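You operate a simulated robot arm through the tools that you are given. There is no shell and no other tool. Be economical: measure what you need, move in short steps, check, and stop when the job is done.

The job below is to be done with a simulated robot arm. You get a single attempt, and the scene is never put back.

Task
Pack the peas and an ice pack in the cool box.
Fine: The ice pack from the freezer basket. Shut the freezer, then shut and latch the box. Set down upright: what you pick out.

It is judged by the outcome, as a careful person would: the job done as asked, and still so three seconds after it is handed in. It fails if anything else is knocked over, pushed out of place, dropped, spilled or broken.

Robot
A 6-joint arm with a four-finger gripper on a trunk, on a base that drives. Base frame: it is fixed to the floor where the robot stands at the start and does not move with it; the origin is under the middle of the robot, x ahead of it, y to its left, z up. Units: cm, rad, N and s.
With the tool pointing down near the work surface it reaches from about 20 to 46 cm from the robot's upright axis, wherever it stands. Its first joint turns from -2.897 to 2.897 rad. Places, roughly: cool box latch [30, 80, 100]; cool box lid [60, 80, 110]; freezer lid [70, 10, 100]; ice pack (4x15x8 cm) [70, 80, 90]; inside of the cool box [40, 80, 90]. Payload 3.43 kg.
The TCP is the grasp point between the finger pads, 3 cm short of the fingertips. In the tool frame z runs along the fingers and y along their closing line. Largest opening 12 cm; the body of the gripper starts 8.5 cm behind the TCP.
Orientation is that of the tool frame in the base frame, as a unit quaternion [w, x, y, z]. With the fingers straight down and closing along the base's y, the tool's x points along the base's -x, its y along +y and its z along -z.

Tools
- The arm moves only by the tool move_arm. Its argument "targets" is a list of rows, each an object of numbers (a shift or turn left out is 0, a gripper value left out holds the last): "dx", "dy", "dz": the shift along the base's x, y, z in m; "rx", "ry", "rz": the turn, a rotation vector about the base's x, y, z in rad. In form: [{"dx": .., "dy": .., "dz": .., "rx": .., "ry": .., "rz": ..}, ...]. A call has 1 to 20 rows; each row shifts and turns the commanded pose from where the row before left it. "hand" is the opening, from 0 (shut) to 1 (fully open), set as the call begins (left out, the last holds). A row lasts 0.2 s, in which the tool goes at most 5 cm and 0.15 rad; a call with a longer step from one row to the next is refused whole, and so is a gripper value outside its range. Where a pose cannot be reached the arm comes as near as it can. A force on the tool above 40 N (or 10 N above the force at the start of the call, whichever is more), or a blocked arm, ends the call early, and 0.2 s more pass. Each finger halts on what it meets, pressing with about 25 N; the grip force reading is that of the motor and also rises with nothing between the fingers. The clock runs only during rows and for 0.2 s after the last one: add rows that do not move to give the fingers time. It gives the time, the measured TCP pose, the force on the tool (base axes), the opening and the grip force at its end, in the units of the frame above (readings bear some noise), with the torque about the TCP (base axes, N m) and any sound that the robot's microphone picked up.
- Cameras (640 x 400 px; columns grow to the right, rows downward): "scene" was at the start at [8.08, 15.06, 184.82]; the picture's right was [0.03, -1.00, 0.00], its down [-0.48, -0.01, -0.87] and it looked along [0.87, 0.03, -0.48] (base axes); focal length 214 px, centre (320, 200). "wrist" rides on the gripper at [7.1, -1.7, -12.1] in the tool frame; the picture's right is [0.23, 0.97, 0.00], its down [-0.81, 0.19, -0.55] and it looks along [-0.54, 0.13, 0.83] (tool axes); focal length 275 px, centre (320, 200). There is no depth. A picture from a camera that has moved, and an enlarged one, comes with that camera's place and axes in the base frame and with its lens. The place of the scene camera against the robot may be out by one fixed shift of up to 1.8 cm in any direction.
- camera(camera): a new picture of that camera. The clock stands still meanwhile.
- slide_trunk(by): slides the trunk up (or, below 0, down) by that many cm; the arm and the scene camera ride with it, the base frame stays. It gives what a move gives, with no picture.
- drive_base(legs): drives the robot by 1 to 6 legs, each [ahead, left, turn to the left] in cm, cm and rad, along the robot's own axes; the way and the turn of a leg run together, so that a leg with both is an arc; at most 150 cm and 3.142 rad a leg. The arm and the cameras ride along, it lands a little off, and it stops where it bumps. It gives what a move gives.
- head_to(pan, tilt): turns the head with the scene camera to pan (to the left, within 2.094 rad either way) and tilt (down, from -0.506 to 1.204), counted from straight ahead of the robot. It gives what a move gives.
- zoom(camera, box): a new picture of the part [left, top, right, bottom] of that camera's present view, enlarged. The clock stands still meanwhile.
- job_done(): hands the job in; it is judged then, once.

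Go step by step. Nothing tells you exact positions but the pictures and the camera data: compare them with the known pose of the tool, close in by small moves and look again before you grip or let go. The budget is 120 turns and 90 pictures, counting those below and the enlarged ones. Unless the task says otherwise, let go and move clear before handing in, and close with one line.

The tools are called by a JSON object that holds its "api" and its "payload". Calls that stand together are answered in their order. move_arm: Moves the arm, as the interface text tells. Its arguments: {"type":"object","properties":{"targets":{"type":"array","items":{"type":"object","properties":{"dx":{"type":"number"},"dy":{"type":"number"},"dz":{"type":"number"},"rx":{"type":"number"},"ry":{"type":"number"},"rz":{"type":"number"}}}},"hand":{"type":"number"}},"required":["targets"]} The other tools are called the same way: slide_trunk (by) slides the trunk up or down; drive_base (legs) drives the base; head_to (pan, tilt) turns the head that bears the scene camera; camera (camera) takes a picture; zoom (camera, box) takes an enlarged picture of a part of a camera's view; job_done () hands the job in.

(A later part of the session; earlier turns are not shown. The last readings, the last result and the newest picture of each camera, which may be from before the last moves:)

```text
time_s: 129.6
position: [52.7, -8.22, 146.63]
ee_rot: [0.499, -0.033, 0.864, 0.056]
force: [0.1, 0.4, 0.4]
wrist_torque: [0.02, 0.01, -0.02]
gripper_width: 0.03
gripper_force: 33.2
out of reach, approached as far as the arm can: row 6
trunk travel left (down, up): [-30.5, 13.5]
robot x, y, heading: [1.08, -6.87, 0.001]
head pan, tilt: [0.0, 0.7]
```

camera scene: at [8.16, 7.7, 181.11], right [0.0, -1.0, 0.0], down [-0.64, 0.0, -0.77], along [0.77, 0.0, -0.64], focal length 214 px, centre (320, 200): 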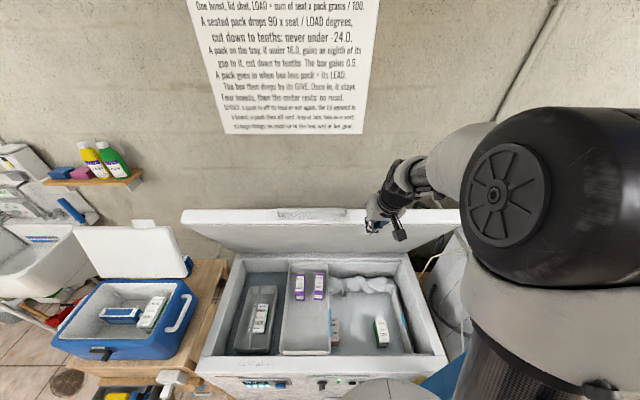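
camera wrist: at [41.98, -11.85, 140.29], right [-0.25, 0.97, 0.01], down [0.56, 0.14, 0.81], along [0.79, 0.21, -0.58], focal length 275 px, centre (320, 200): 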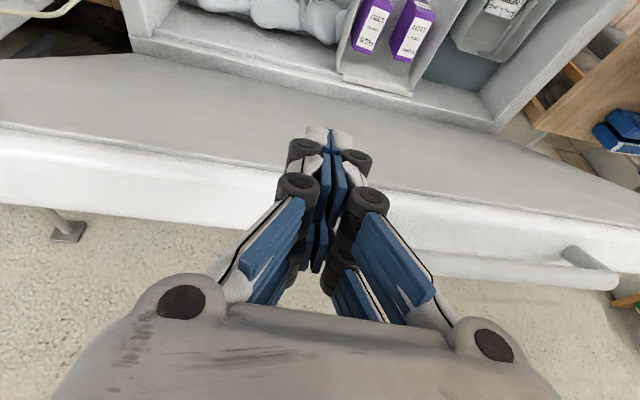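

{"api": "move_arm", "payload": {"targets": [{"dx": 0.03, "ry": 0.1, "rz": -0.05}, {"dx": 0.04, "ry": 0.13, "rz": -0.05}, {"dx": 0.04}, {"dx": 0.04}, {"dx": 0.03}, {}]}}

{"api": "camera", "payload": {"camera": "scene"}}

```text
time_s: 131.0
position: [70.57, -8.02, 146.62]
ee_rot: [0.4, 0.015, 0.916, 0.035]
force: [0.0, -0.1, -0.7]
wrist_torque: [0.0, -0.01, -0.04]
gripper_width: 0.01
gripper_force: 33.4
trunk travel left (down, up): [-30.5, 13.5]
robot x, y, heading: [0.63, -6.89, 0.002]
head pan, tilt: [0.0, 0.7]
```

```text
21 pictures are left
camera scene: at [8.15, 7.72, 181.11], right [0.0, -1.0, 0.0], down [-0.64, 0.0, -0.77], along [0.77, 0.0, -0.64], focal length 214 px, centre (320, 200)
```

scene: 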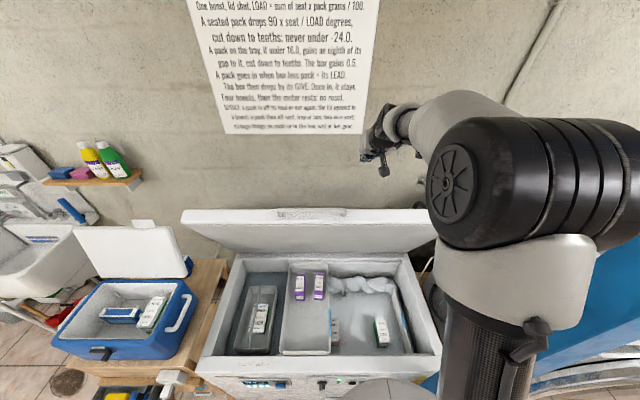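

{"api": "move_arm", "payload": {"targets": [{"dz": -0.04}, {"dz": -0.04}, {"dz": -0.04}, {"dz": -0.04}, {}]}}

{"api": "drive_base", "payload": {"legs": [[-7, 0, 0]]}}

{"api": "slide_trunk", "payload": {"by": -4}}

{"api": "drive_base", "payload": {"legs": [[-6, 0, 0]]}}

{"api": "camera", "payload": {"camera": "scene"}}

```text
time_s: 132.2
position: [70.74, -8.26, 130.51]
ee_rot: [0.399, 0.016, 0.916, 0.034]
force: [0.4, 0.0, -0.2]
wrist_torque: [0.0, -0.03, -0.04]
gripper_width: 0.0
gripper_force: 33.6
trunk travel left (down, up): [-30.5, 13.5]
robot x, y, heading: [0.88, -6.99, -0.002]
head pan, tilt: [0.0, 0.7]
```

```text
time_s: 133.2
position: [63.79, -8.15, 130.56]
ee_rot: [0.399, 0.015, 0.916, 0.034]
force: [2.7, -0.3, 1.0]
wrist_torque: [0.01, -0.1, 0.0]
gripper_width: 0.0
gripper_force: 33.1
trunk travel left (down, up): [-30.5, 13.5]
robot x, y, heading: [-6.05, -7.28, -0.003]
head pan, tilt: [0.0, 0.7]
```

```text
time_s: 133.7
position: [64.35, -8.19, 130.22]
ee_rot: [0.412, 0.014, 0.91, 0.035]
force: [-4.0, -1.1, 21.9]
wrist_torque: [-0.03, 0.64, -0.02]
gripper_width: 0.0
gripper_force: 32.6
trunk travel left (down, up): [-28.7, 15.3]
robot x, y, heading: [-6.51, -6.64, -0.005]
head pan, tilt: [0.0, 0.7]
stopped: the force on the tool passed its limit at 50 N (the readings are from after the stop); the commanded pose is now the measured one
```

```text
time_s: 134.7
position: [58.05, -8.07, 129.79]
ee_rot: [0.407, 0.014, 0.913, 0.035]
force: [-0.2, 0.2, 0.7]
wrist_torque: [-0.02, 0.06, 0.03]
gripper_width: 0.0
gripper_force: 33.6
trunk travel left (down, up): [-28.7, 15.3]
robot x, y, heading: [-11.94, -7.29, -0.004]
head pan, tilt: [0.0, 0.7]
```

```text
20 pictures are left
camera scene: at [-4.84, 7.72, 179.28], right [0.0, -1.0, 0.0], down [-0.64, 0.0, -0.77], along [0.77, 0.0, -0.64], focal length 214 px, centre (320, 200)
```

scene: 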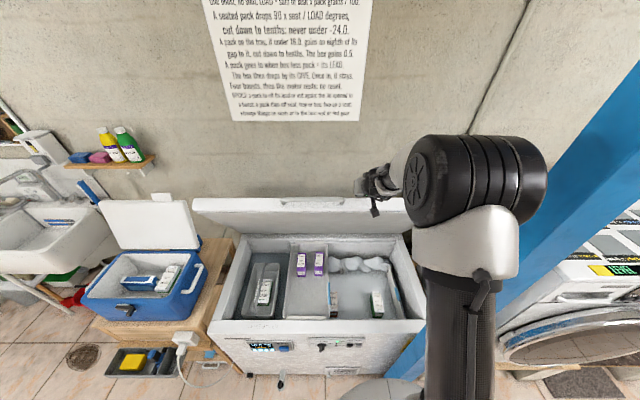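

The tip only touched the lid's edge face, as the outer corner is further back (≈68.5, 130.7). I'll raise, go forward again, and hook deeper behind it before pulling.

{"api": "move_arm", "payload": {"targets": [{"dz": 0.04}, {"dz": 0.04}, {"dz": 0.04}, {"dz": 0.04}, {}]}}

{"api": "drive_base", "payload": {"legs": [[14, 0, 0]]}}

{"api": "move_arm", "payload": {"targets": [{"dx": 0.01, "dz": -0.03}, {"dz": -0.04}, {"dz": -0.04}, {"dz": -0.04}, {"dz": -0.03}, {"dz": -0.015}, {}]}}

{"api": "drive_base", "payload": {"legs": [[-5, 0, 0]]}}

{"api": "camera", "payload": {"camera": "scene"}}

```text
time_s: 135.9
position: [58.29, -8.14, 145.59]
ee_rot: [0.406, 0.014, 0.913, 0.036]
force: [1.1, 0.0, -0.4]
wrist_torque: [0.01, -0.02, 0.0]
gripper_width: 0.03
gripper_force: 33.6
trunk travel left (down, up): [-28.7, 15.3]
robot x, y, heading: [-11.94, -7.14, -0.002]
head pan, tilt: [0.0, 0.7]
```

```text
time_s: 137.2
position: [72.32, -8.1, 145.59]
ee_rot: [0.406, 0.015, 0.913, 0.035]
force: [1.1, 0.3, -0.3]
wrist_torque: [0.01, 0.0, 0.0]
gripper_width: 0.01
gripper_force: 33.7
trunk travel left (down, up): [-28.7, 15.3]
robot x, y, heading: [1.73, -7.17, -0.004]
head pan, tilt: [0.0, 0.7]
```

```text
time_s: 138.8
position: [72.93, -8.17, 126.07]
ee_rot: [0.406, 0.014, 0.913, 0.035]
force: [-0.4, 0.2, 0.0]
wrist_torque: [0.0, 0.02, 0.0]
gripper_width: 0.02
gripper_force: 32.8
trunk travel left (down, up): [-28.7, 15.3]
robot x, y, heading: [2.06, -7.38, -0.003]
head pan, tilt: [0.0, 0.7]
```

```text
time_s: 139.8
position: [67.97, -8.03, 126.19]
ee_rot: [0.407, 0.016, 0.913, 0.035]
force: [0.1, -0.6, -0.2]
wrist_torque: [-0.05, 0.06, 0.02]
gripper_width: 0.01
gripper_force: 33.6
trunk travel left (down, up): [-28.7, 15.3]
robot x, y, heading: [-3.2, -7.13, 0.0]
head pan, tilt: [0.0, 0.7]
```

```text
19 pictures are left
camera scene: at [4.09, 7.7, 179.29], right [0.0, -1.0, 0.0], down [-0.64, 0.0, -0.77], along [0.77, 0.0, -0.64], focal length 214 px, centre (320, 200)
```

scene: 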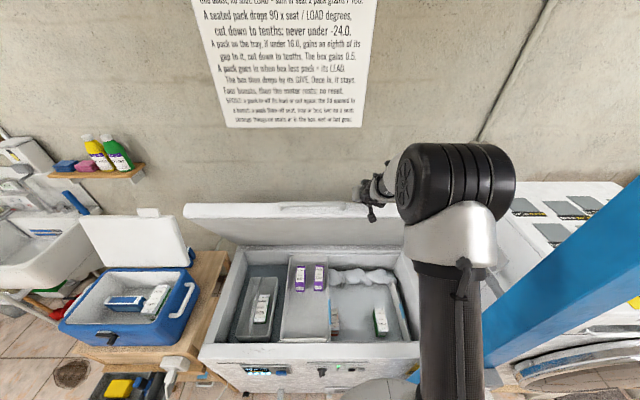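

The lid has begun to follow. Continuing with alternate backward drives and lowering.

{"api": "drive_base", "payload": {"legs": [[-6, 0, 0]]}}

{"api": "slide_trunk", "payload": {"by": -4}}

{"api": "drive_base", "payload": {"legs": [[-7, 0, 0]]}}

{"api": "camera", "payload": {"camera": "scene"}}

```text
time_s: 140.7
position: [62.14, -8.03, 126.05]
ee_rot: [0.406, 0.016, 0.913, 0.034]
force: [4.2, -1.2, 0.2]
wrist_torque: [0.02, -0.08, 0.05]
gripper_width: 0.0
gripper_force: 33.0
trunk travel left (down, up): [-28.7, 15.3]
robot x, y, heading: [-9.66, -6.93, 0.004]
head pan, tilt: [0.0, 0.7]
```

```text
time_s: 141.2
position: [62.82, -8.07, 125.67]
ee_rot: [0.42, 0.013, 0.907, 0.036]
force: [-8.2, 0.2, 25.3]
wrist_torque: [-0.26, 1.23, -0.24]
gripper_width: 0.02
gripper_force: 32.9
trunk travel left (down, up): [-26.6, 17.4]
robot x, y, heading: [-9.14, -7.13, -0.003]
head pan, tilt: [0.0, 0.7]
stopped: the force on the tool passed its limit at 50 N (the readings are from after the stop); the commanded pose is now the measured one
```

```text
time_s: 142.2
position: [55.28, -7.94, 125.6]
ee_rot: [0.417, 0.015, 0.908, 0.035]
force: [-16.8, -1.0, 26.0]
wrist_torque: [-0.09, 0.77, -0.04]
gripper_width: 0.0
gripper_force: 33.1
trunk travel left (down, up): [-26.6, 17.4]
robot x, y, heading: [-15.84, -6.96, -0.002]
head pan, tilt: [0.0, 0.7]
```

```text
18 pictures are left
camera scene: at [-9.26, 7.73, 177.29], right [0.0, -1.0, 0.0], down [-0.64, 0.0, -0.77], along [0.77, 0.0, -0.64], focal length 214 px, centre (320, 200)
```

scene: 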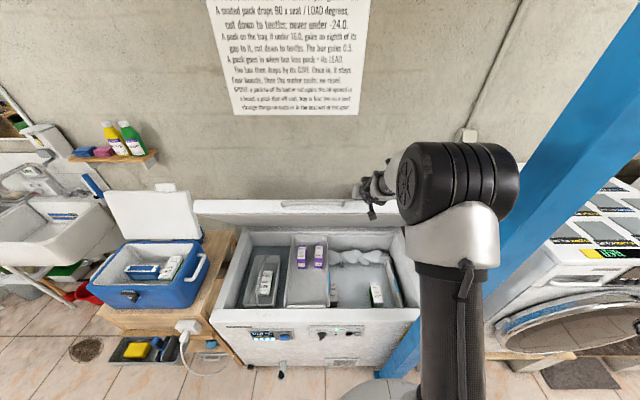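

The lid follows (now about 60°) but the finger's step is pressing into its corner. I'll ease diagonally with the arm and watch the force.

{"api": "move_arm", "payload": {"targets": [{"dx": -0.02}, {"dx": -0.015, "dz": -0.005}, {}]}}

{"api": "move_arm", "payload": {"targets": [{"dx": -0.015, "dz": -0.01}, {"dx": -0.015, "dz": -0.012}, {}]}}

```text
time_s: 143.1
position: [52.2, -8.0, 124.61]
ee_rot: [0.416, 0.014, 0.909, 0.036]
force: [2.6, 0.2, 0.4]
wrist_torque: [-0.04, -0.02, 0.02]
gripper_width: 0.0
gripper_force: 33.2
trunk travel left (down, up): [-26.6, 17.4]
robot x, y, heading: [-15.91, -7.24, -0.006]
head pan, tilt: [0.0, 0.7]
```

```text
time_s: 143.8
position: [49.12, -7.98, 122.5]
ee_rot: [0.415, 0.013, 0.909, 0.036]
force: [0.8, 0.7, -0.2]
wrist_torque: [-0.01, 0.01, 0.01]
gripper_width: 0.0
gripper_force: 33.0
trunk travel left (down, up): [-26.6, 17.4]
robot x, y, heading: [-15.96, -6.76, -0.007]
head pan, tilt: [0.0, 0.7]
```

{"api": "drive_base", "payload": {"legs": [[-3, 0, 0]]}}

{"api": "slide_trunk", "payload": {"by": -2}}

{"api": "drive_base", "payload": {"legs": [[-3, 0, 0]]}}

{"api": "slide_trunk", "payload": {"by": -2}}

{"api": "camera", "payload": {"camera": "scene"}}

```text
time_s: 144.7
position: [45.96, -7.97, 122.71]
ee_rot: [0.416, 0.014, 0.908, 0.036]
force: [-11.7, 1.2, 15.4]
wrist_torque: [-0.08, 0.38, -0.04]
gripper_width: 0.0
gripper_force: 33.6
trunk travel left (down, up): [-26.6, 17.4]
robot x, y, heading: [-19.14, -7.3, -0.003]
head pan, tilt: [0.0, 0.7]
```

```text
time_s: 145.1
position: [46.18, -8.04, 123.11]
ee_rot: [0.426, 0.013, 0.904, 0.036]
force: [-17.2, -0.5, 23.9]
wrist_torque: [-0.14, 0.52, -0.05]
gripper_width: 0.02
gripper_force: 33.9
trunk travel left (down, up): [-25.9, 18.1]
robot x, y, heading: [-19.14, -7.4, -0.003]
head pan, tilt: [0.0, 0.7]
stopped: the force on the tool passed its limit at 46 N (the readings are from after the stop); the commanded pose is now the measured one
```

```text
time_s: 145.9
position: [43.22, -7.92, 122.37]
ee_rot: [0.42, 0.013, 0.907, 0.036]
force: [0.0, 0.1, 0.3]
wrist_torque: [0.0, 0.0, -0.04]
gripper_width: 0.01
gripper_force: 33.2
trunk travel left (down, up): [-25.9, 18.1]
robot x, y, heading: [-21.99, -7.13, -0.0]
head pan, tilt: [0.0, 0.7]
```

```text
time_s: 146.6
position: [43.46, -7.98, 120.35]
ee_rot: [0.421, 0.013, 0.906, 0.036]
force: [0.2, 0.0, -0.2]
wrist_torque: [-0.02, 0.03, -0.03]
gripper_width: 0.0
gripper_force: 33.2
trunk travel left (down, up): [-23.9, 20.1]
robot x, y, heading: [-21.97, -7.29, 0.001]
head pan, tilt: [0.0, 0.7]
```

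```text
17 pictures are left
camera scene: at [-14.55, 7.74, 174.53], right [0.0, -1.0, 0.0], down [-0.64, 0.0, -0.76], along [0.76, 0.0, -0.64], focal length 214 px, centre (320, 200)
```

scene: 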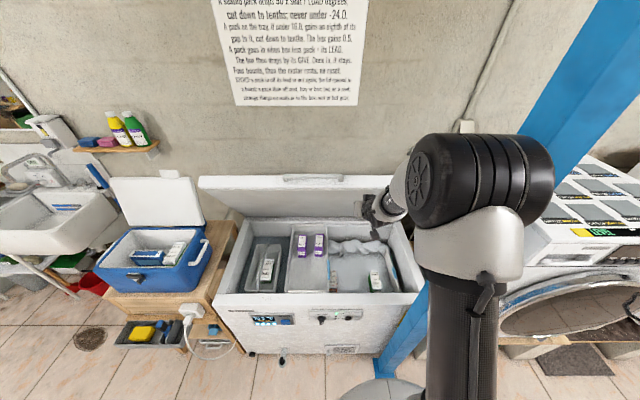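

I now understand: the outer corner itself is at (64, 129) and needs a path following its arc closely. With the trunk low, the arm has the range to do the whole arc at once. I'll set that up: raise the arm, lower the trunk, drive forward, hook.

{"api": "move_arm", "payload": {"targets": [{"dz": 0.04}, {"dz": 0.04}, {"dz": 0.04}, {"dz": 0.04}, {}]}}

{"api": "slide_trunk", "payload": {"by": -18}}

{"api": "move_arm", "payload": {"targets": [{"dz": 0.04}, {"dz": 0.04}, {"dz": 0.04}, {"dz": 0.04}, {"dz": 0.04}, {"dz": 0.02}, {}]}}

{"api": "drive_base", "payload": {"legs": [[20, 0, 0]]}}

{"api": "move_arm", "payload": {"targets": [{"dx": 0.03}, {"dx": 0.03}, {}]}}

```text
time_s: 147.8
position: [43.53, -7.9, 136.46]
ee_rot: [0.421, 0.013, 0.906, 0.037]
force: [0.6, -0.3, 0.1]
wrist_torque: [-0.02, 0.02, -0.03]
gripper_width: 0.0
gripper_force: 33.5
trunk travel left (down, up): [-23.9, 20.1]
robot x, y, heading: [-21.96, -6.67, -0.001]
head pan, tilt: [0.0, 0.7]
```

```text
time_s: 149.8
position: [43.48, -7.96, 118.41]
ee_rot: [0.42, 0.013, 0.907, 0.036]
force: [-0.2, 0.3, 0.0]
wrist_torque: [0.01, 0.04, 0.0]
gripper_width: 0.0
gripper_force: 33.4
trunk travel left (down, up): [-5.9, 38.1]
robot x, y, heading: [-22.11, -7.22, 0.0]
head pan, tilt: [0.0, 0.7]
```

```text
time_s: 151.4
position: [43.41, -7.91, 140.43]
ee_rot: [0.42, 0.014, 0.907, 0.036]
force: [0.2, 0.0, -1.4]
wrist_torque: [0.05, 0.01, 0.01]
gripper_width: 0.0
gripper_force: 33.4
trunk travel left (down, up): [-5.9, 38.1]
robot x, y, heading: [-22.17, -7.09, -0.001]
head pan, tilt: [0.0, 0.7]
```

```text
time_s: 153.0
position: [63.6, -7.94, 140.3]
ee_rot: [0.42, 0.013, 0.907, 0.036]
force: [-1.2, 0.0, -0.4]
wrist_torque: [0.01, 0.01, -0.01]
gripper_width: 0.02
gripper_force: 33.0
trunk travel left (down, up): [-5.9, 38.1]
robot x, y, heading: [-2.14, -7.26, 0.001]
head pan, tilt: [0.0, 0.7]
```

```text
time_s: 153.8
position: [69.38, -7.86, 140.48]
ee_rot: [0.421, 0.014, 0.906, 0.036]
force: [0.6, -0.1, 0.6]
wrist_torque: [0.0, -0.01, 0.02]
gripper_width: 0.0
gripper_force: 33.2
trunk travel left (down, up): [-5.9, 38.1]
robot x, y, heading: [-2.21, -6.99, -0.002]
head pan, tilt: [0.0, 0.7]
```

Good, all within reach. Now descend behind the edge and pull along the arc in one go.

{"api": "move_arm", "payload": {"targets": [{"dz": -0.04}, {"dz": -0.04}, {"dz": -0.035}, {"dz": -0.02}, {}]}}

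{"api": "move_arm", "payload": {"targets": [{"dx": -0.027, "dz": 0.003}, {"dx": -0.025, "dz": -0.005}, {"dx": -0.025, "dz": -0.007}, {"dx": -0.025, "dz": -0.011}, {"dx": -0.023, "dz": -0.013}, {"dx": -0.023, "dz": -0.014}, {"dx": -0.023, "dz": -0.015}, {"dx": -0.021, "dz": -0.017}, {"dx": -0.03, "dz": -0.019}, {"dx": -0.023, "dz": -0.023}, {"dx": -0.022, "dz": -0.024}, {"dx": -0.021, "dz": -0.025}, {"dx": -0.018, "dz": -0.026}]}}

{"api": "camera", "payload": {"camera": "scene"}}

```text
time_s: 155.0
position: [69.4, -7.89, 126.94]
ee_rot: [0.421, 0.014, 0.906, 0.035]
force: [1.5, 0.1, 3.8]
wrist_torque: [-0.09, 0.34, 0.02]
gripper_width: 0.0
gripper_force: 33.8
trunk travel left (down, up): [-5.9, 38.1]
robot x, y, heading: [-2.1, -6.84, 0.0]
head pan, tilt: [0.0, 0.7]
```

```text
time_s: 157.8
position: [43.71, -8.41, 110.3]
ee_rot: [0.418, 0.014, 0.908, 0.035]
force: [0.4, 0.2, 0.0]
wrist_torque: [0.03, 0.03, -0.02]
gripper_width: 0.01
gripper_force: 33.3
out of reach, approached as far as the arm can: row 12, 13
trunk travel left (down, up): [-5.9, 38.1]
robot x, y, heading: [-2.45, -7.31, -0.001]
head pan, tilt: [0.0, 0.7]
```

```text
16 pictures are left
camera scene: at [5.5, 7.68, 156.52], right [0.0, -1.0, 0.0], down [-0.64, 0.0, -0.76], along [0.76, 0.0, -0.64], focal length 214 px, centre (320, 200)
```

scene: 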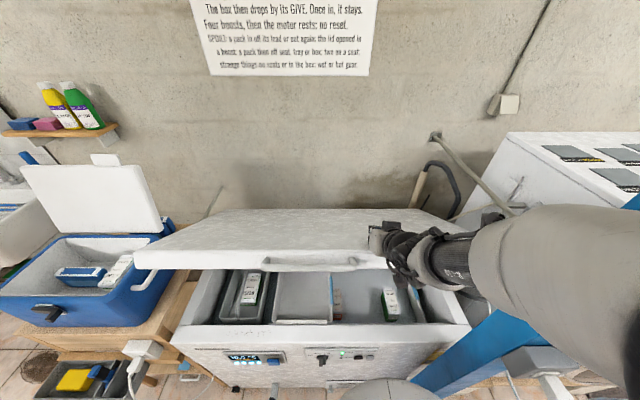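

The lid is down to about 30° with the finger on its top. Continue pressing down while turning the tool upright.

{"api": "move_arm", "payload": {"targets": [{"dz": -0.015, "ry": 0.12}, {"dz": -0.02, "ry": 0.12}, {"dz": -0.02, "ry": 0.12}, {"dz": -0.02, "ry": 0.12}, {"dz": -0.02, "ry": 0.12}, {"dz": -0.02, "ry": 0.1}, {}]}}

{"api": "camera", "payload": {"camera": "scene"}}

```text
time_s: 159.4
position: [43.61, -7.88, 100.69]
ee_rot: [0.138, 0.023, 0.989, 0.039]
force: [0.8, 0.5, 0.0]
wrist_torque: [-0.04, 0.02, 0.0]
gripper_width: 0.02
gripper_force: 33.6
out of reach, approached as far as the arm can: row 2, 3
trunk travel left (down, up): [-5.9, 38.1]
robot x, y, heading: [-2.32, -6.9, -0.001]
head pan, tilt: [0.0, 0.7]
```

```text
15 pictures are left
camera scene: at [5.39, 7.7, 156.53], right [0.0, -1.0, 0.0], down [-0.64, 0.0, -0.77], along [0.77, 0.0, -0.64], focal length 214 px, centre (320, 200)
```

scene: 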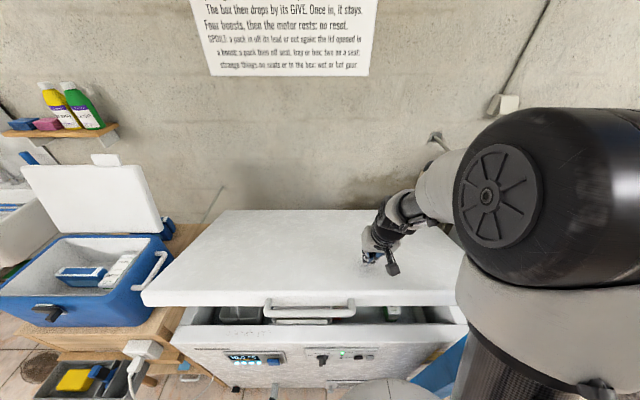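

Almost shut. Pressing further straight down.

{"api": "move_arm", "payload": {"targets": [{"dz": -0.02}, {"dz": -0.02}, {"dz": -0.02}, {"dz": -0.02}, {"dz": -0.02}, {"dz": -0.01}, {"dz": -0.01}, {"dz": -0.01}, {"dz": -0.01}, {"dz": -0.01}, {"dz": -0.01}]}}

{"api": "camera", "payload": {"camera": "scene"}}

```text
time_s: 161.9
position: [43.68, -7.8, 85.27]
ee_rot: [0.144, 0.022, 0.989, 0.04]
force: [-15.6, 0.6, 34.9]
wrist_torque: [-0.08, 1.04, -0.06]
gripper_width: 0.0
gripper_force: 33.3
trunk travel left (down, up): [-5.9, 38.1]
robot x, y, heading: [-2.06, -7.21, -0.001]
head pan, tilt: [0.0, 0.7]
stopped in row 11: the force on the tool passed its limit at 48 N (the readings are from after the stop); the commanded pose is now the measured one
```

```text
14 pictures are left
camera scene: at [4.92, 7.73, 156.58], right [0.0, -1.0, 0.0], down [-0.64, 0.0, -0.77], along [0.77, 0.0, -0.64], focal length 214 px, centre (320, 200)
```

scene: 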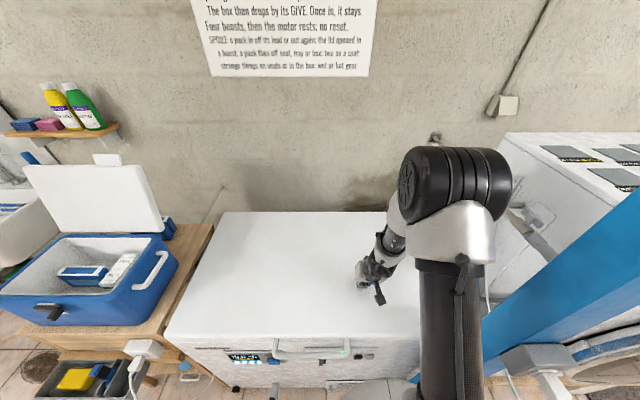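

The lid is shut. Lifting off and checking that it stays shut.

{"api": "move_arm", "payload": {"targets": [{"dz": 0.03}, {"dz": 0.04}, {"dz": 0.04}, {"dz": 0.04}, {"dz": 0.04}, {"dz": 0.04}, {}]}}

{"api": "slide_trunk", "payload": {"by": 15}}

{"api": "drive_base", "payload": {"legs": [[-14, 0, 0], [0, 88, 0]]}}

{"api": "head_to", "payload": {"pan": -0.3, "tilt": 0.8}}

{"api": "camera", "payload": {"camera": "scene"}}

```text
time_s: 163.5
position: [43.97, -7.82, 108.11]
ee_rot: [0.142, 0.022, 0.989, 0.041]
force: [0.0, 0.4, -0.3]
wrist_torque: [-0.04, 0.06, 0.02]
gripper_width: 0.03
gripper_force: 33.0
trunk travel left (down, up): [-5.9, 38.1]
robot x, y, heading: [-1.77, -7.31, -0.001]
head pan, tilt: [0.0, 0.7]
```

```text
time_s: 165.2
position: [43.99, -7.71, 123.0]
ee_rot: [0.142, 0.022, 0.989, 0.041]
force: [0.6, 0.6, 0.0]
wrist_torque: [0.04, 0.01, 0.02]
gripper_width: 0.01
gripper_force: 33.4
trunk travel left (down, up): [-20.9, 23.1]
robot x, y, heading: [-2.63, -7.28, -0.004]
head pan, tilt: [0.0, 0.7]
```

```text
time_s: 170.8
position: [30.16, 79.94, 122.99]
ee_rot: [0.142, 0.022, 0.989, 0.04]
force: [0.8, 0.5, 0.2]
wrist_torque: [0.0, 0.02, 0.0]
gripper_width: 0.0
gripper_force: 33.3
trunk travel left (down, up): [-20.9, 23.1]
robot x, y, heading: [-16.02, 80.49, 0.002]
head pan, tilt: [0.0, 0.7]
```

```text
time_s: 171.6
position: [30.15, 79.97, 123.07]
ee_rot: [0.143, 0.021, 0.989, 0.041]
force: [0.4, -1.4, -0.1]
wrist_torque: [0.01, 0.0, -0.03]
gripper_width: 0.0
gripper_force: 33.0
trunk travel left (down, up): [-20.9, 23.1]
robot x, y, heading: [-15.85, 80.36, 0.004]
head pan, tilt: [-0.3, 0.799]
```

```text
13 pictures are left
camera scene: at [-9.31, 92.88, 170.7], right [-0.3, -0.96, 0.0], down [-0.68, 0.21, -0.7], along [0.67, -0.21, -0.72], focal length 214 px, centre (320, 200)
```

scene: 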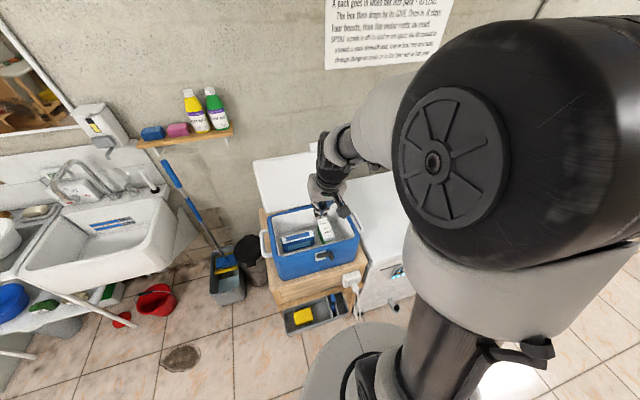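

The freezer stays shut. Now the cool box lid: its top edge is around (62–64, y 61–97, z 123), leaning back, with a catch tab in the middle. I'll hook it at y≈69 the same way.

{"api": "move_arm", "payload": {"targets": [{"dz": 0.04, "dy": -0.02}, {"dz": 0.04, "dy": -0.02}, {"dz": 0.04, "dy": -0.02}, {"dz": 0.04, "dy": -0.02}, {"dy": -0.03}, {}]}}

{"api": "slide_trunk", "payload": {"by": -15}}

{"api": "move_arm", "payload": {"targets": [{"dz": 0.04, "dx": 0.02, "ry": -0.12}, {"dz": 0.04, "dx": 0.02, "ry": -0.12}, {"dz": 0.035, "dx": 0.02, "ry": -0.12}, {"dx": 0.04, "ry": -0.12}, {"dx": 0.04, "ry": -0.1}, {}]}}

{"api": "drive_base", "payload": {"legs": [[11, 0, 0]]}}

{"api": "camera", "payload": {"camera": "wrist"}}

```text
time_s: 173.0
position: [30.12, 68.96, 139.12]
ee_rot: [0.142, 0.022, 0.989, 0.041]
force: [-0.8, -0.1, 0.7]
wrist_torque: [-0.02, 0.0, -0.05]
gripper_width: 0.0
gripper_force: 33.9
trunk travel left (down, up): [-20.9, 23.1]
robot x, y, heading: [-15.94, 80.46, 0.004]
head pan, tilt: [-0.3, 0.799]
```

```text
time_s: 174.8
position: [30.1, 68.96, 124.2]
ee_rot: [0.142, 0.021, 0.989, 0.041]
force: [0.8, -0.1, 0.4]
wrist_torque: [0.03, 0.03, 0.02]
gripper_width: 0.02
gripper_force: 33.3
trunk travel left (down, up): [-5.9, 38.1]
robot x, y, heading: [-16.04, 80.62, 0.0]
head pan, tilt: [-0.3, 0.799]
```

```text
time_s: 176.2
position: [44.13, 68.95, 135.71]
ee_rot: [0.42, 0.008, 0.907, 0.046]
force: [0.2, 0.6, 0.0]
wrist_torque: [0.02, -0.01, 0.0]
gripper_width: 0.02
gripper_force: 33.2
trunk travel left (down, up): [-5.9, 38.1]
robot x, y, heading: [-15.88, 80.67, 0.003]
head pan, tilt: [-0.3, 0.799]
```

```text
time_s: 177.3
position: [55.29, 69.01, 135.49]
ee_rot: [0.419, 0.009, 0.907, 0.045]
force: [1.2, 0.7, -0.1]
wrist_torque: [0.0, -0.03, -0.02]
gripper_width: 0.03
gripper_force: 33.7
trunk travel left (down, up): [-5.9, 38.1]
robot x, y, heading: [-5.47, 80.58, -0.002]
head pan, tilt: [-0.3, 0.799]
```

```text
12 pictures are left
camera wrist: at [41.47, 66.75, 137.65], right [-0.17, 0.98, -0.09], down [0.1, 0.11, 0.99], along [0.98, 0.16, -0.12], focal length 275 px, centre (320, 200)
```

wrist: 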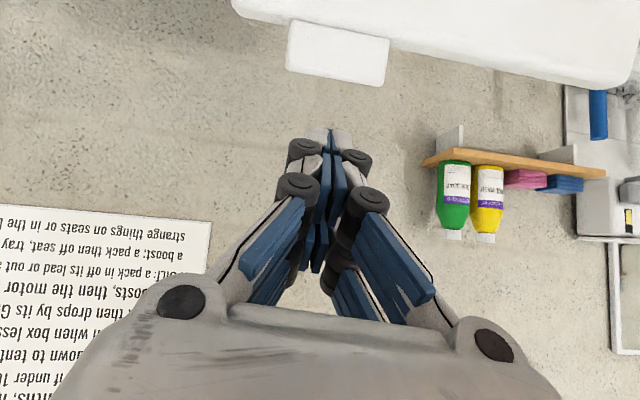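

The tab is at y≈70, so I'll hook further left at y≈83, where the edge top is at z≈120.5.

{"api": "move_arm", "payload": {"targets": [{"dy": 0.04}, {"dy": 0.04}, {"dy": 0.04}, {"dy": 0.02, "dx": 0.03}, {"dx": 0.04}, {"dx": 0.04}, {"dx": 0.02}, {}]}}

{"api": "head_to", "payload": {"pan": 0.0, "tilt": 0.8}}

{"api": "camera", "payload": {"camera": "scene"}}

```text
time_s: 179.1
position: [68.08, 83.04, 135.65]
ee_rot: [0.42, 0.008, 0.907, 0.046]
force: [-0.4, -1.0, -0.8]
wrist_torque: [-0.02, -0.04, -0.03]
gripper_width: 0.0
gripper_force: 33.8
trunk travel left (down, up): [-5.9, 38.1]
robot x, y, heading: [-5.23, 80.49, 0.001]
head pan, tilt: [-0.3, 0.799]
```

```text
time_s: 179.9
position: [67.99, 82.98, 135.63]
ee_rot: [0.42, 0.008, 0.906, 0.046]
force: [0.0, -0.3, 0.0]
wrist_torque: [0.04, 0.02, 0.0]
gripper_width: 0.0
gripper_force: 33.3
trunk travel left (down, up): [-5.9, 38.1]
robot x, y, heading: [-5.07, 80.81, -0.002]
head pan, tilt: [0.0, 0.799]
```

```text
11 pictures are left
camera scene: at [1.97, 95.25, 155.7], right [0.0, -1.0, 0.0], down [-0.72, 0.0, -0.7], along [0.7, 0.0, -0.72], focal length 214 px, centre (320, 200)
```

scene: 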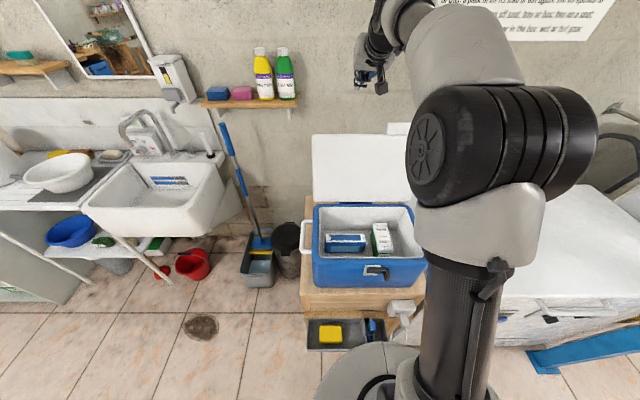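

{"api": "move_arm", "payload": {"targets": [{"dx": 0.015, "dz": -0.03}, {"dz": -0.04}, {"dz": -0.04}, {"dz": -0.03}, {"dz": -0.02}, {}]}}

{"api": "move_arm", "payload": {"targets": [{"dx": -0.015}, {"dx": -0.015}, {"dx": -0.015}, {}]}}

{"api": "camera", "payload": {"camera": "scene"}}

```text
time_s: 181.3
position: [69.56, 82.93, 119.51]
ee_rot: [0.419, 0.009, 0.907, 0.045]
force: [-0.7, -0.7, 0.6]
wrist_torque: [0.04, 0.01, 0.0]
gripper_width: 0.0
gripper_force: 33.7
trunk travel left (down, up): [-5.9, 38.1]
robot x, y, heading: [-4.87, 80.57, -0.003]
head pan, tilt: [0.0, 0.799]
```

```text
time_s: 182.3
position: [65.2, 82.92, 119.68]
ee_rot: [0.419, 0.008, 0.907, 0.045]
force: [0.8, 0.0, 11.0]
wrist_torque: [-0.5, 0.97, 0.04]
gripper_width: 0.0
gripper_force: 33.3
trunk travel left (down, up): [-5.9, 38.1]
robot x, y, heading: [-5.14, 80.39, 0.003]
head pan, tilt: [0.0, 0.799]
```

```text
10 pictures are left
camera scene: at [1.87, 95.27, 155.7], right [0.0, -1.0, 0.0], down [-0.72, 0.0, -0.7], along [0.7, 0.0, -0.72], focal length 214 px, centre (320, 200)
```

scene: 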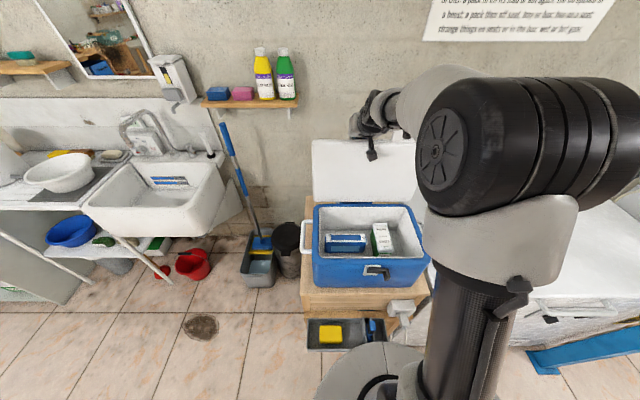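

Something on the right side of the gripper (the tab) is touching; the lid moved slightly. I'll back off, shift 4 cm left and pull again.

{"api": "move_arm", "payload": {"targets": [{"dx": 0.025, "dz": 0.015}, {"dx": 0.02, "dz": 0.01}, {"dy": 0.04}, {"dz": -0.015}, {"dz": -0.01}, {"dx": -0.02}, {"dx": -0.015}, {}]}}

{"api": "move_arm", "payload": {"targets": [{"dx": -0.015, "dz": 0.002}, {"dx": -0.015, "dz": 0.002}, {}]}}

```text
time_s: 184.1
position: [66.1, 86.92, 119.68]
ee_rot: [0.419, 0.008, 0.907, 0.046]
force: [-0.6, 0.9, 0.6]
wrist_torque: [-0.03, 0.01, 0.04]
gripper_width: 0.01
gripper_force: 33.4
trunk travel left (down, up): [-5.9, 38.1]
robot x, y, heading: [-4.7, 80.56, -0.007]
head pan, tilt: [0.0, 0.799]
```

```text
time_s: 184.9
position: [63.08, 87.04, 119.96]
ee_rot: [0.419, 0.008, 0.907, 0.045]
force: [-0.3, -0.1, -0.1]
wrist_torque: [-0.02, 0.01, -0.02]
gripper_width: 0.0
gripper_force: 33.2
trunk travel left (down, up): [-5.9, 38.1]
robot x, y, heading: [-5.45, 80.17, 0.002]
head pan, tilt: [0.0, 0.799]
```

{"api": "move_arm", "payload": {"targets": [{"dx": -0.029, "dz": 0.003}, {"dx": -0.022, "dz": -0.001}, {"dx": -0.021, "dz": -0.003}, {}]}}

{"api": "zoom", "payload": {"camera": "scene", "box": [290, 80, 450, 300]}}

```text
time_s: 185.9
position: [55.82, 86.92, 119.93]
ee_rot: [0.418, 0.009, 0.907, 0.045]
force: [0.1, -0.2, 0.4]
wrist_torque: [0.03, 0.01, -0.01]
gripper_width: 0.0
gripper_force: 33.1
trunk travel left (down, up): [-5.9, 38.1]
robot x, y, heading: [-4.89, 80.39, -0.003]
head pan, tilt: [0.0, 0.799]
```

```text
1.82 times, centred on (370, 190) of scene
camera zoom: at [1.99, 95.26, 155.7], right [0.0, -1.0, 0.0], down [-0.72, 0.0, -0.7], along [0.7, 0.0, -0.72], focal length 390 px, centre (229, 218)
```

zoom: 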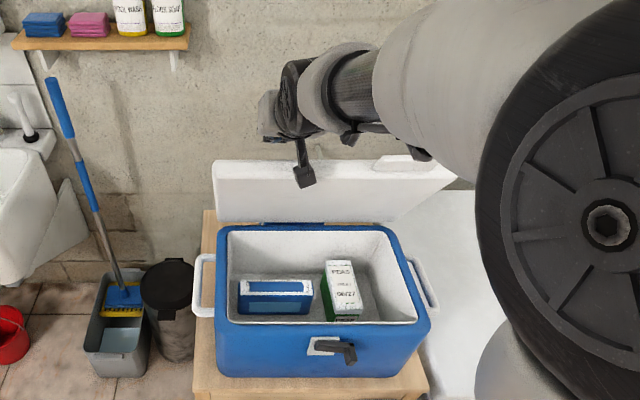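

The lid is coming over, held by the finger. Continue along its arc.

{"api": "move_arm", "payload": {"targets": [{"dx": -0.02, "dz": -0.006}, {"dx": -0.021, "dz": -0.007}, {"dx": -0.02, "dz": -0.009}, {"dx": -0.02, "dz": -0.012}, {"dx": -0.018, "dz": -0.014}, {}]}}

{"api": "camera", "payload": {"camera": "scene"}}

```text
time_s: 187.3
position: [47.15, 86.9, 115.89]
ee_rot: [0.418, 0.009, 0.907, 0.043]
force: [-0.5, -0.5, -0.3]
wrist_torque: [-0.03, 0.0, 0.01]
gripper_width: 0.0
gripper_force: 33.6
out of reach, approached as far as the arm can: row 5
trunk travel left (down, up): [-5.9, 38.1]
robot x, y, heading: [-4.87, 80.51, 0.002]
head pan, tilt: [0.0, 0.799]
```

```text
8 pictures are left
camera scene: at [1.97, 95.26, 155.7], right [0.0, -1.0, 0.0], down [-0.72, 0.0, -0.7], along [0.7, 0.0, -0.72], focal length 214 px, centre (320, 200)
```

scene: 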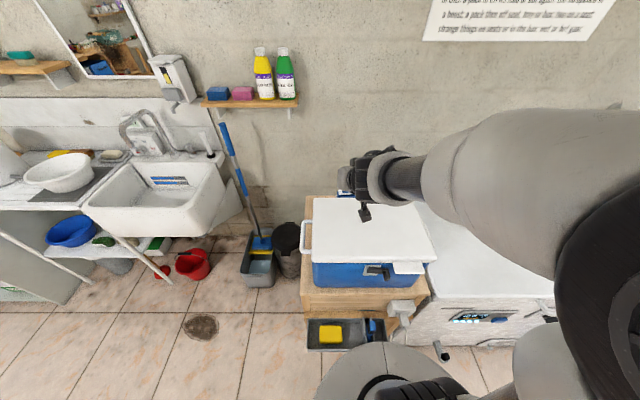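

The lid has come down onto the box. I'll lift the arm away and look closely at the latch.

{"api": "move_arm", "payload": {"targets": [{"dz": 0.03}, {"dz": 0.04}, {"dz": 0.04}, {}]}}

{"api": "zoom", "payload": {"camera": "scene", "box": [295, 185, 455, 305]}}

```text
time_s: 188.3
position: [47.29, 86.54, 125.74]
ee_rot: [0.418, 0.009, 0.907, 0.046]
force: [0.2, -0.4, -0.4]
wrist_torque: [0.01, 0.05, -0.02]
gripper_width: 0.0
gripper_force: 33.8
out of reach, approached as far as the arm can: row 1
trunk travel left (down, up): [-5.9, 38.1]
robot x, y, heading: [-5.17, 80.03, -0.003]
head pan, tilt: [0.0, 0.799]
```

```text
3.33 times, centred on (375, 245) of scene
camera zoom: at [1.98, 95.27, 155.7], right [0.0, -1.0, 0.0], down [-0.72, 0.0, -0.7], along [0.7, 0.0, -0.72], focal length 715 px, centre (137, 50)
```

zoom: 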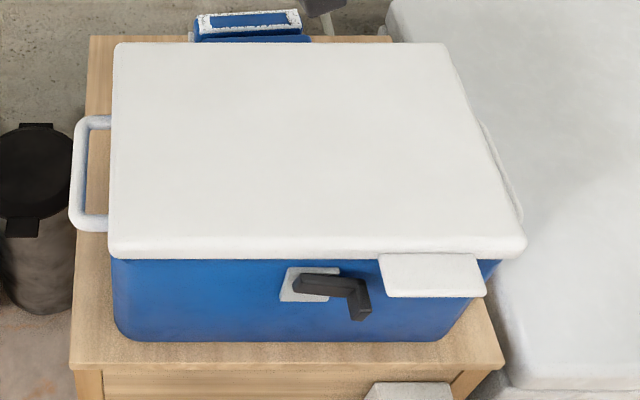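

The lid is shut. The latch is a turn-lever: pivot near (32, 79.5, 94.5), arm pointing right with a knob sticking out towards me at y≈75.5. It must be swung up across the seam; I'll back off and come in low from the front to push the knob up from beneath.

{"api": "drive_base", "payload": {"legs": [[-40, 0, 0]]}}

{"api": "move_arm", "payload": {"targets": [{"dx": 0.035, "dy": -0.03, "ry": -0.13}, {"dx": 0.035, "dy": -0.03, "ry": -0.13}, {"dx": 0.035, "dy": -0.03}, {"dx": 0.035, "dy": -0.02}, {}]}}

{"api": "move_arm", "payload": {"targets": [{"dz": -0.04}, {"dz": -0.04}, {"dz": -0.04}, {"dz": -0.04}, {"dz": -0.04}, {"dz": -0.03}, {}]}}

```text
time_s: 190.8
position: [7.06, 86.54, 125.79]
ee_rot: [0.419, 0.008, 0.907, 0.046]
force: [-0.4, 0.6, -0.6]
wrist_torque: [-0.02, -0.01, -0.01]
gripper_width: 0.02
gripper_force: 32.7
trunk travel left (down, up): [-5.9, 38.1]
robot x, y, heading: [-44.92, 80.71, -0.001]
head pan, tilt: [0.0, 0.799]
```

```text
time_s: 192.0
position: [19.23, 77.77, 125.41]
ee_rot: [0.497, -0.002, 0.866, 0.057]
force: [-1.3, 0.2, 0.0]
wrist_torque: [0.04, -0.02, 0.03]
gripper_width: 0.02
gripper_force: 33.2
out of reach, approached as far as the arm can: row 2
trunk travel left (down, up): [-5.9, 38.1]
robot x, y, heading: [-45.36, 80.29, 0.002]
head pan, tilt: [0.0, 0.799]
```

```text
time_s: 193.6
position: [19.15, 77.79, 102.45]
ee_rot: [0.497, -0.003, 0.866, 0.058]
force: [-0.2, 0.9, 0.3]
wrist_torque: [-0.01, 0.02, 0.03]
gripper_width: 0.0
gripper_force: 33.5
trunk travel left (down, up): [-5.9, 38.1]
robot x, y, heading: [-45.1, 80.69, -0.002]
head pan, tilt: [0.0, 0.799]
```

{"api": "camera", "payload": {"camera": "wrist"}}

```text
6 pictures are left
camera wrist: at [5.28, 75.22, 102.02], right [-0.18, 0.98, -0.1], down [-0.08, 0.09, 0.99], along [0.98, 0.18, 0.06], focal length 275 px, centre (320, 200)
```

wrist: 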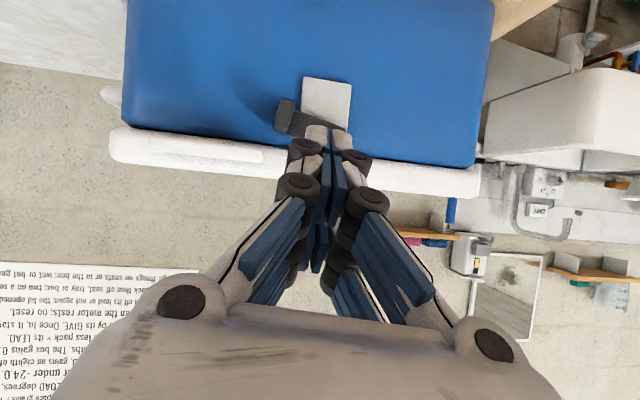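

The latch pivot is about (y 79.7, z 95) and the knob end at y≈75.8, z≈96. I'll go low, slide in under the knob, then rise to touch it.

{"api": "move_arm", "payload": {"targets": [{"dz": -0.04, "dy": -0.009}, {"dz": -0.04, "dy": -0.009}, {"dz": -0.04}, {"dz": -0.015}, {}]}}

{"api": "move_arm", "payload": {"targets": [{"dx": 0.03}, {"dx": 0.03}, {"dx": 0.017}, {}]}}

{"api": "zoom", "payload": {"camera": "wrist", "box": [200, 20, 440, 190]}}

```text
time_s: 194.8
position: [18.94, 75.91, 88.93]
ee_rot: [0.497, -0.002, 0.866, 0.057]
force: [-0.2, -0.3, -0.2]
wrist_torque: [0.02, 0.0, -0.02]
gripper_width: 0.0
gripper_force: 33.5
trunk travel left (down, up): [-5.9, 38.1]
robot x, y, heading: [-44.99, 80.49, -0.002]
head pan, tilt: [0.0, 0.799]
```

```text
time_s: 195.8
position: [26.81, 76.0, 88.94]
ee_rot: [0.497, -0.003, 0.866, 0.058]
force: [-3.7, -0.2, 0.6]
wrist_torque: [-0.03, -0.08, -0.04]
gripper_width: 0.02
gripper_force: 32.9
trunk travel left (down, up): [-5.9, 38.1]
robot x, y, heading: [-45.46, 80.72, 0.0]
head pan, tilt: [0.0, 0.799]
```

```text
2.35 times, centred on (320, 105) of wrist
camera zoom: at [12.91, 73.41, 88.58], right [-0.18, 0.98, -0.1], down [-0.08, 0.09, 0.99], along [0.98, 0.18, 0.06], focal length 648 px, centre (320, 424)
```

zoom: 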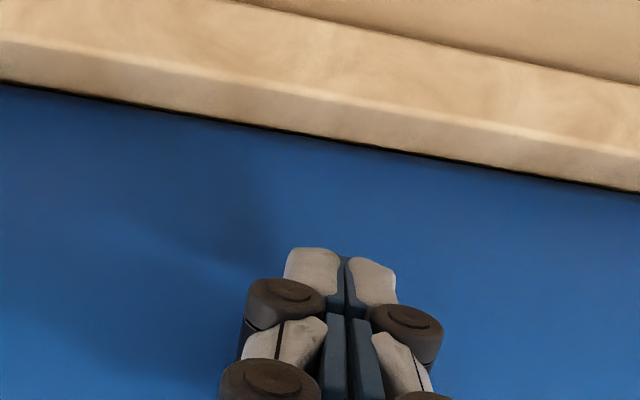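

The tip just touched the box front, so I back off 1.2 cm and rise slowly to meet the knob.

{"api": "move_arm", "payload": {"targets": [{"dx": -0.014}, {"dz": 0.02}, {"dz": 0.015}, {"dz": 0.005}, {"dz": 0.005}, {}]}}

{"api": "camera", "payload": {"camera": "wrist"}}

```text
time_s: 197.2
position: [25.38, 75.98, 93.3]
ee_rot: [0.497, -0.002, 0.866, 0.057]
force: [0.6, 0.8, 0.1]
wrist_torque: [0.0, 0.03, 0.0]
gripper_width: 0.01
gripper_force: 33.8
trunk travel left (down, up): [-5.9, 38.1]
robot x, y, heading: [-45.26, 80.13, -0.002]
head pan, tilt: [0.0, 0.799]
```

```text
4 pictures are left
camera wrist: at [11.57, 73.41, 93.02], right [-0.18, 0.98, -0.1], down [-0.08, 0.09, 0.99], along [0.98, 0.18, 0.06], focal length 275 px, centre (320, 200)
```

wrist: 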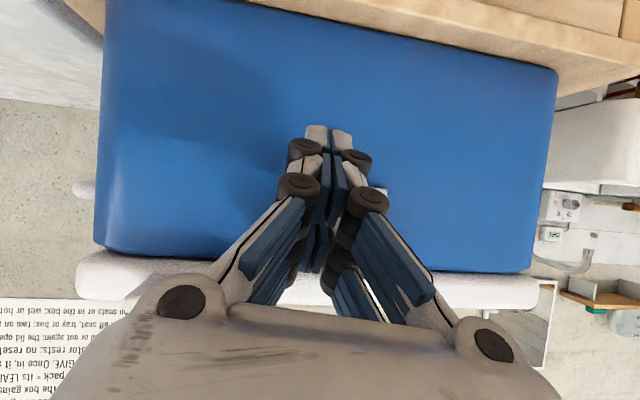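

{"api": "move_arm", "payload": {"targets": [{"dz": 0.004, "dy": -0.002}, {"dz": 0.004, "dy": -0.002}, {"dz": 0.004}, {}]}}

{"api": "move_arm", "payload": {"targets": [{"dz": 0.005}, {"dz": 0.005}, {}]}}

```text
time_s: 198.2
position: [25.41, 75.53, 94.38]
ee_rot: [0.496, -0.002, 0.866, 0.057]
force: [-1.5, 0.5, -6.8]
wrist_torque: [0.01, 0.08, -0.02]
gripper_width: 0.62
gripper_force: 24.6
trunk travel left (down, up): [-5.9, 38.1]
robot x, y, heading: [-45.36, 80.3, 0.001]
head pan, tilt: [0.0, 0.799]
```

```text
time_s: 199.0
position: [25.38, 75.57, 95.5]
ee_rot: [0.496, -0.003, 0.866, 0.058]
force: [-2.1, 0.5, -6.8]
wrist_torque: [0.04, 0.1, -0.01]
gripper_width: 0.6
gripper_force: 24.7
trunk travel left (down, up): [-5.9, 38.1]
robot x, y, heading: [-45.32, 80.54, 0.001]
head pan, tilt: [0.0, 0.799]
```

Contact: steady ~7 N, and the lever is moving. Follow its arc up and left.

{"api": "move_arm", "payload": {"targets": [{"dz": 0.006}, {"dy": 0.002, "dz": 0.006}, {"dy": 0.003, "dz": 0.006}, {"dy": 0.004, "dz": 0.005}, {"dy": 0.005, "dz": 0.004}, {}]}}

{"api": "zoom", "payload": {"camera": "scene", "box": [280, 100, 440, 220]}}

```text
time_s: 200.4
position: [25.55, 76.88, 98.32]
ee_rot: [0.496, -0.002, 0.867, 0.057]
force: [-1.5, -1.9, -6.2]
wrist_torque: [0.09, 0.16, -0.06]
gripper_width: 0.02
gripper_force: 24.6
trunk travel left (down, up): [-5.9, 38.1]
robot x, y, heading: [-45.05, 80.54, -0.001]
head pan, tilt: [0.0, 0.799]
```

```text
3.33 times, centred on (360, 160) of scene
camera zoom: at [-38.07, 95.22, 155.7], right [0.0, -1.0, 0.0], down [-0.72, 0.0, -0.7], along [0.7, 0.0, -0.72], focal length 715 px, centre (187, 333)
```

zoom: 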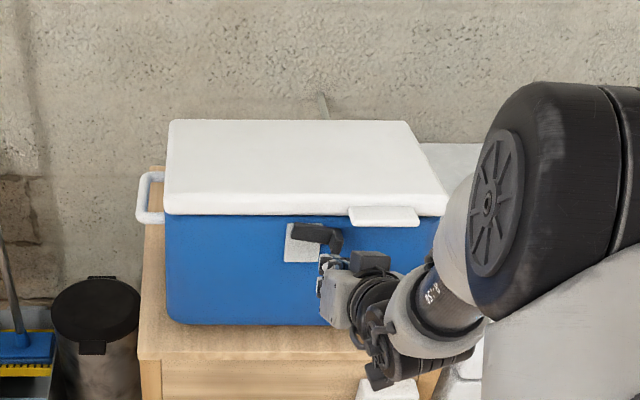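

{"api": "zoom", "payload": {"camera": "scene", "box": [330, 140, 394, 180]}}

```text
10.00 times, centred on (362, 160) of scene
camera zoom: at [-38.07, 95.22, 155.7], right [0.0, -1.0, 0.0], down [-0.72, 0.0, -0.7], along [0.7, 0.0, -0.72], focal length 2145 px, centre (-100, 600)
```

zoom: 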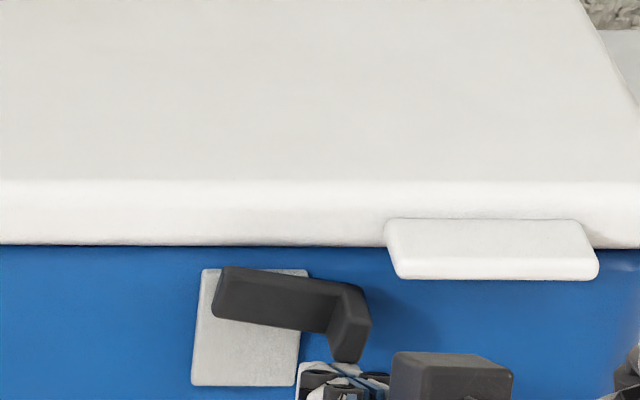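

This shows the lever did not turn; the constant ~6.5 N means I am lifting the box's front edge about 3 cm. I'll lower it gently back the same way at once.

{"api": "move_arm", "payload": {"targets": [{"dy": -0.005, "dz": -0.004}, {"dy": -0.004, "dz": -0.005}, {"dy": -0.003, "dz": -0.006}, {"dy": -0.002, "dz": -0.006}, {"dz": -0.006}, {"dz": -0.005}, {"dz": -0.005}, {"dz": -0.004}, {"dz": -0.004}, {"dz": -0.004}, {"dz": -0.005}, {"dz": -0.005}, {}]}}

```text
time_s: 203.2
position: [25.42, 75.56, 92.51]
ee_rot: [0.496, -0.003, 0.866, 0.058]
force: [-0.8, -0.3, -0.5]
wrist_torque: [-0.02, 0.02, -0.03]
gripper_width: 0.01
gripper_force: 24.9
trunk travel left (down, up): [-5.9, 38.1]
robot x, y, heading: [-45.38, 80.54, -0.003]
head pan, tilt: [0.0, 0.799]
```

The box is back down on the bench. Upward the lever resists, so I'll test gently whether it turns downward instead, by pressing on the knob from above.

{"api": "move_arm", "payload": {"targets": [{"dx": -0.04}, {"dx": -0.03}, {"dz": 0.04}, {"dz": 0.04}, {"dz": 0.035}, {"dx": 0.04}, {"dx": 0.03}, {}]}}

{"api": "move_arm", "payload": {"targets": [{"dz": -0.015}, {"dz": -0.01}, {"dz": -0.007}, {"dz": -0.005}, {"dz": -0.004}, {}]}}

```text
time_s: 205.0
position: [25.56, 75.47, 103.79]
ee_rot: [0.496, -0.003, 0.867, 0.058]
force: [-0.6, 0.6, 0.0]
wrist_torque: [0.0, 0.0, -0.02]
gripper_width: 0.0
gripper_force: 25.4
trunk travel left (down, up): [-5.9, 38.1]
robot x, y, heading: [-45.07, 80.6, -0.003]
head pan, tilt: [0.0, 0.799]
```

```text
time_s: 206.4
position: [25.59, 75.64, 99.81]
ee_rot: [0.497, -0.003, 0.866, 0.058]
force: [-0.2, 0.0, -0.4]
wrist_torque: [0.01, 0.0, -0.03]
gripper_width: 0.0
gripper_force: 25.5
trunk travel left (down, up): [-5.9, 38.1]
robot x, y, heading: [-45.14, 80.67, -0.003]
head pan, tilt: [0.0, 0.799]
```

{"api": "move_arm", "payload": {"targets": [{"dz": -0.004}, {"dz": -0.004}, {}]}}

{"api": "move_arm", "payload": {"targets": [{"dz": -0.004}, {"dz": -0.003}, {}]}}

```text
time_s: 207.2
position: [25.55, 75.55, 99.0]
ee_rot: [0.497, -0.003, 0.866, 0.058]
force: [-0.8, 0.3, 0.0]
wrist_torque: [0.02, 0.0, 0.02]
gripper_width: 0.0
gripper_force: 25.4
trunk travel left (down, up): [-5.9, 38.1]
robot x, y, heading: [-45.03, 80.36, -0.002]
head pan, tilt: [0.0, 0.799]
```

```text
time_s: 208.0
position: [25.34, 75.53, 98.29]
ee_rot: [0.496, -0.004, 0.866, 0.058]
force: [-1.0, -0.3, -1.3]
wrist_torque: [-0.02, 0.0, -0.02]
gripper_width: 0.0
gripper_force: 24.6
trunk travel left (down, up): [-5.9, 38.1]
robot x, y, heading: [-45.28, 80.64, 0.003]
head pan, tilt: [0.0, 0.799]
```

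{"api": "move_arm", "payload": {"targets": [{"dz": -0.004}, {"dz": -0.004}, {}]}}

```text
time_s: 208.8
position: [25.41, 75.53, 97.59]
ee_rot: [0.496, -0.003, 0.866, 0.058]
force: [-1.4, 0.5, 0.8]
wrist_torque: [0.02, -0.01, -0.02]
gripper_width: 0.01
gripper_force: 24.8
trunk travel left (down, up): [-5.9, 38.1]
robot x, y, heading: [-45.4, 80.32, 0.001]
head pan, tilt: [0.0, 0.799]
```

{"api": "move_arm", "payload": {"targets": [{"dz": -0.004}, {"dz": -0.004}, {}]}}

{"api": "move_arm", "payload": {"targets": [{"dz": -0.004}, {"dz": -0.004}, {}]}}

```text
time_s: 209.6
position: [25.4, 75.59, 96.79]
ee_rot: [0.497, -0.004, 0.866, 0.059]
force: [-2.5, 2.3, 2.1]
wrist_torque: [0.04, -0.05, 0.0]
gripper_width: 0.01
gripper_force: 25.0
trunk travel left (down, up): [-5.9, 38.1]
robot x, y, heading: [-45.05, 80.42, 0.007]
head pan, tilt: [0.0, 0.799]
```

```text
time_s: 210.4
position: [25.36, 75.65, 95.95]
ee_rot: [0.498, -0.003, 0.866, 0.058]
force: [-6.1, 4.1, 6.5]
wrist_torque: [0.1, -0.17, 0.07]
gripper_width: 0.0
gripper_force: 24.3
trunk travel left (down, up): [-5.9, 38.1]
robot x, y, heading: [-45.8, 80.59, -0.001]
head pan, tilt: [0.0, 0.799]
```

{"api": "move_arm", "payload": {"targets": [{"dz": -0.004}, {"dz": -0.004}, {}]}}

{"api": "zoom", "payload": {"camera": "scene", "box": [330, 150, 394, 190]}}

```text
time_s: 211.2
position: [25.3, 75.64, 95.23]
ee_rot: [0.497, -0.004, 0.866, 0.058]
force: [-9.1, 2.6, 9.8]
wrist_torque: [0.17, -0.36, 0.06]
gripper_width: 0.0
gripper_force: 25.1
trunk travel left (down, up): [-5.9, 38.1]
robot x, y, heading: [-44.89, 80.08, 0.003]
head pan, tilt: [0.0, 0.799]
```

```text
10.00 times, centred on (362, 170) of scene
camera zoom: at [-38.37, 95.29, 155.71], right [0.0, -1.0, 0.0], down [-0.72, 0.0, -0.7], along [0.7, 0.0, -0.72], focal length 2145 px, centre (-100, 500)
```

zoom: 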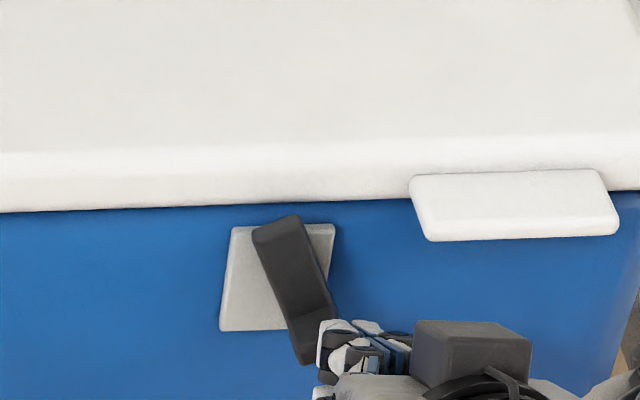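

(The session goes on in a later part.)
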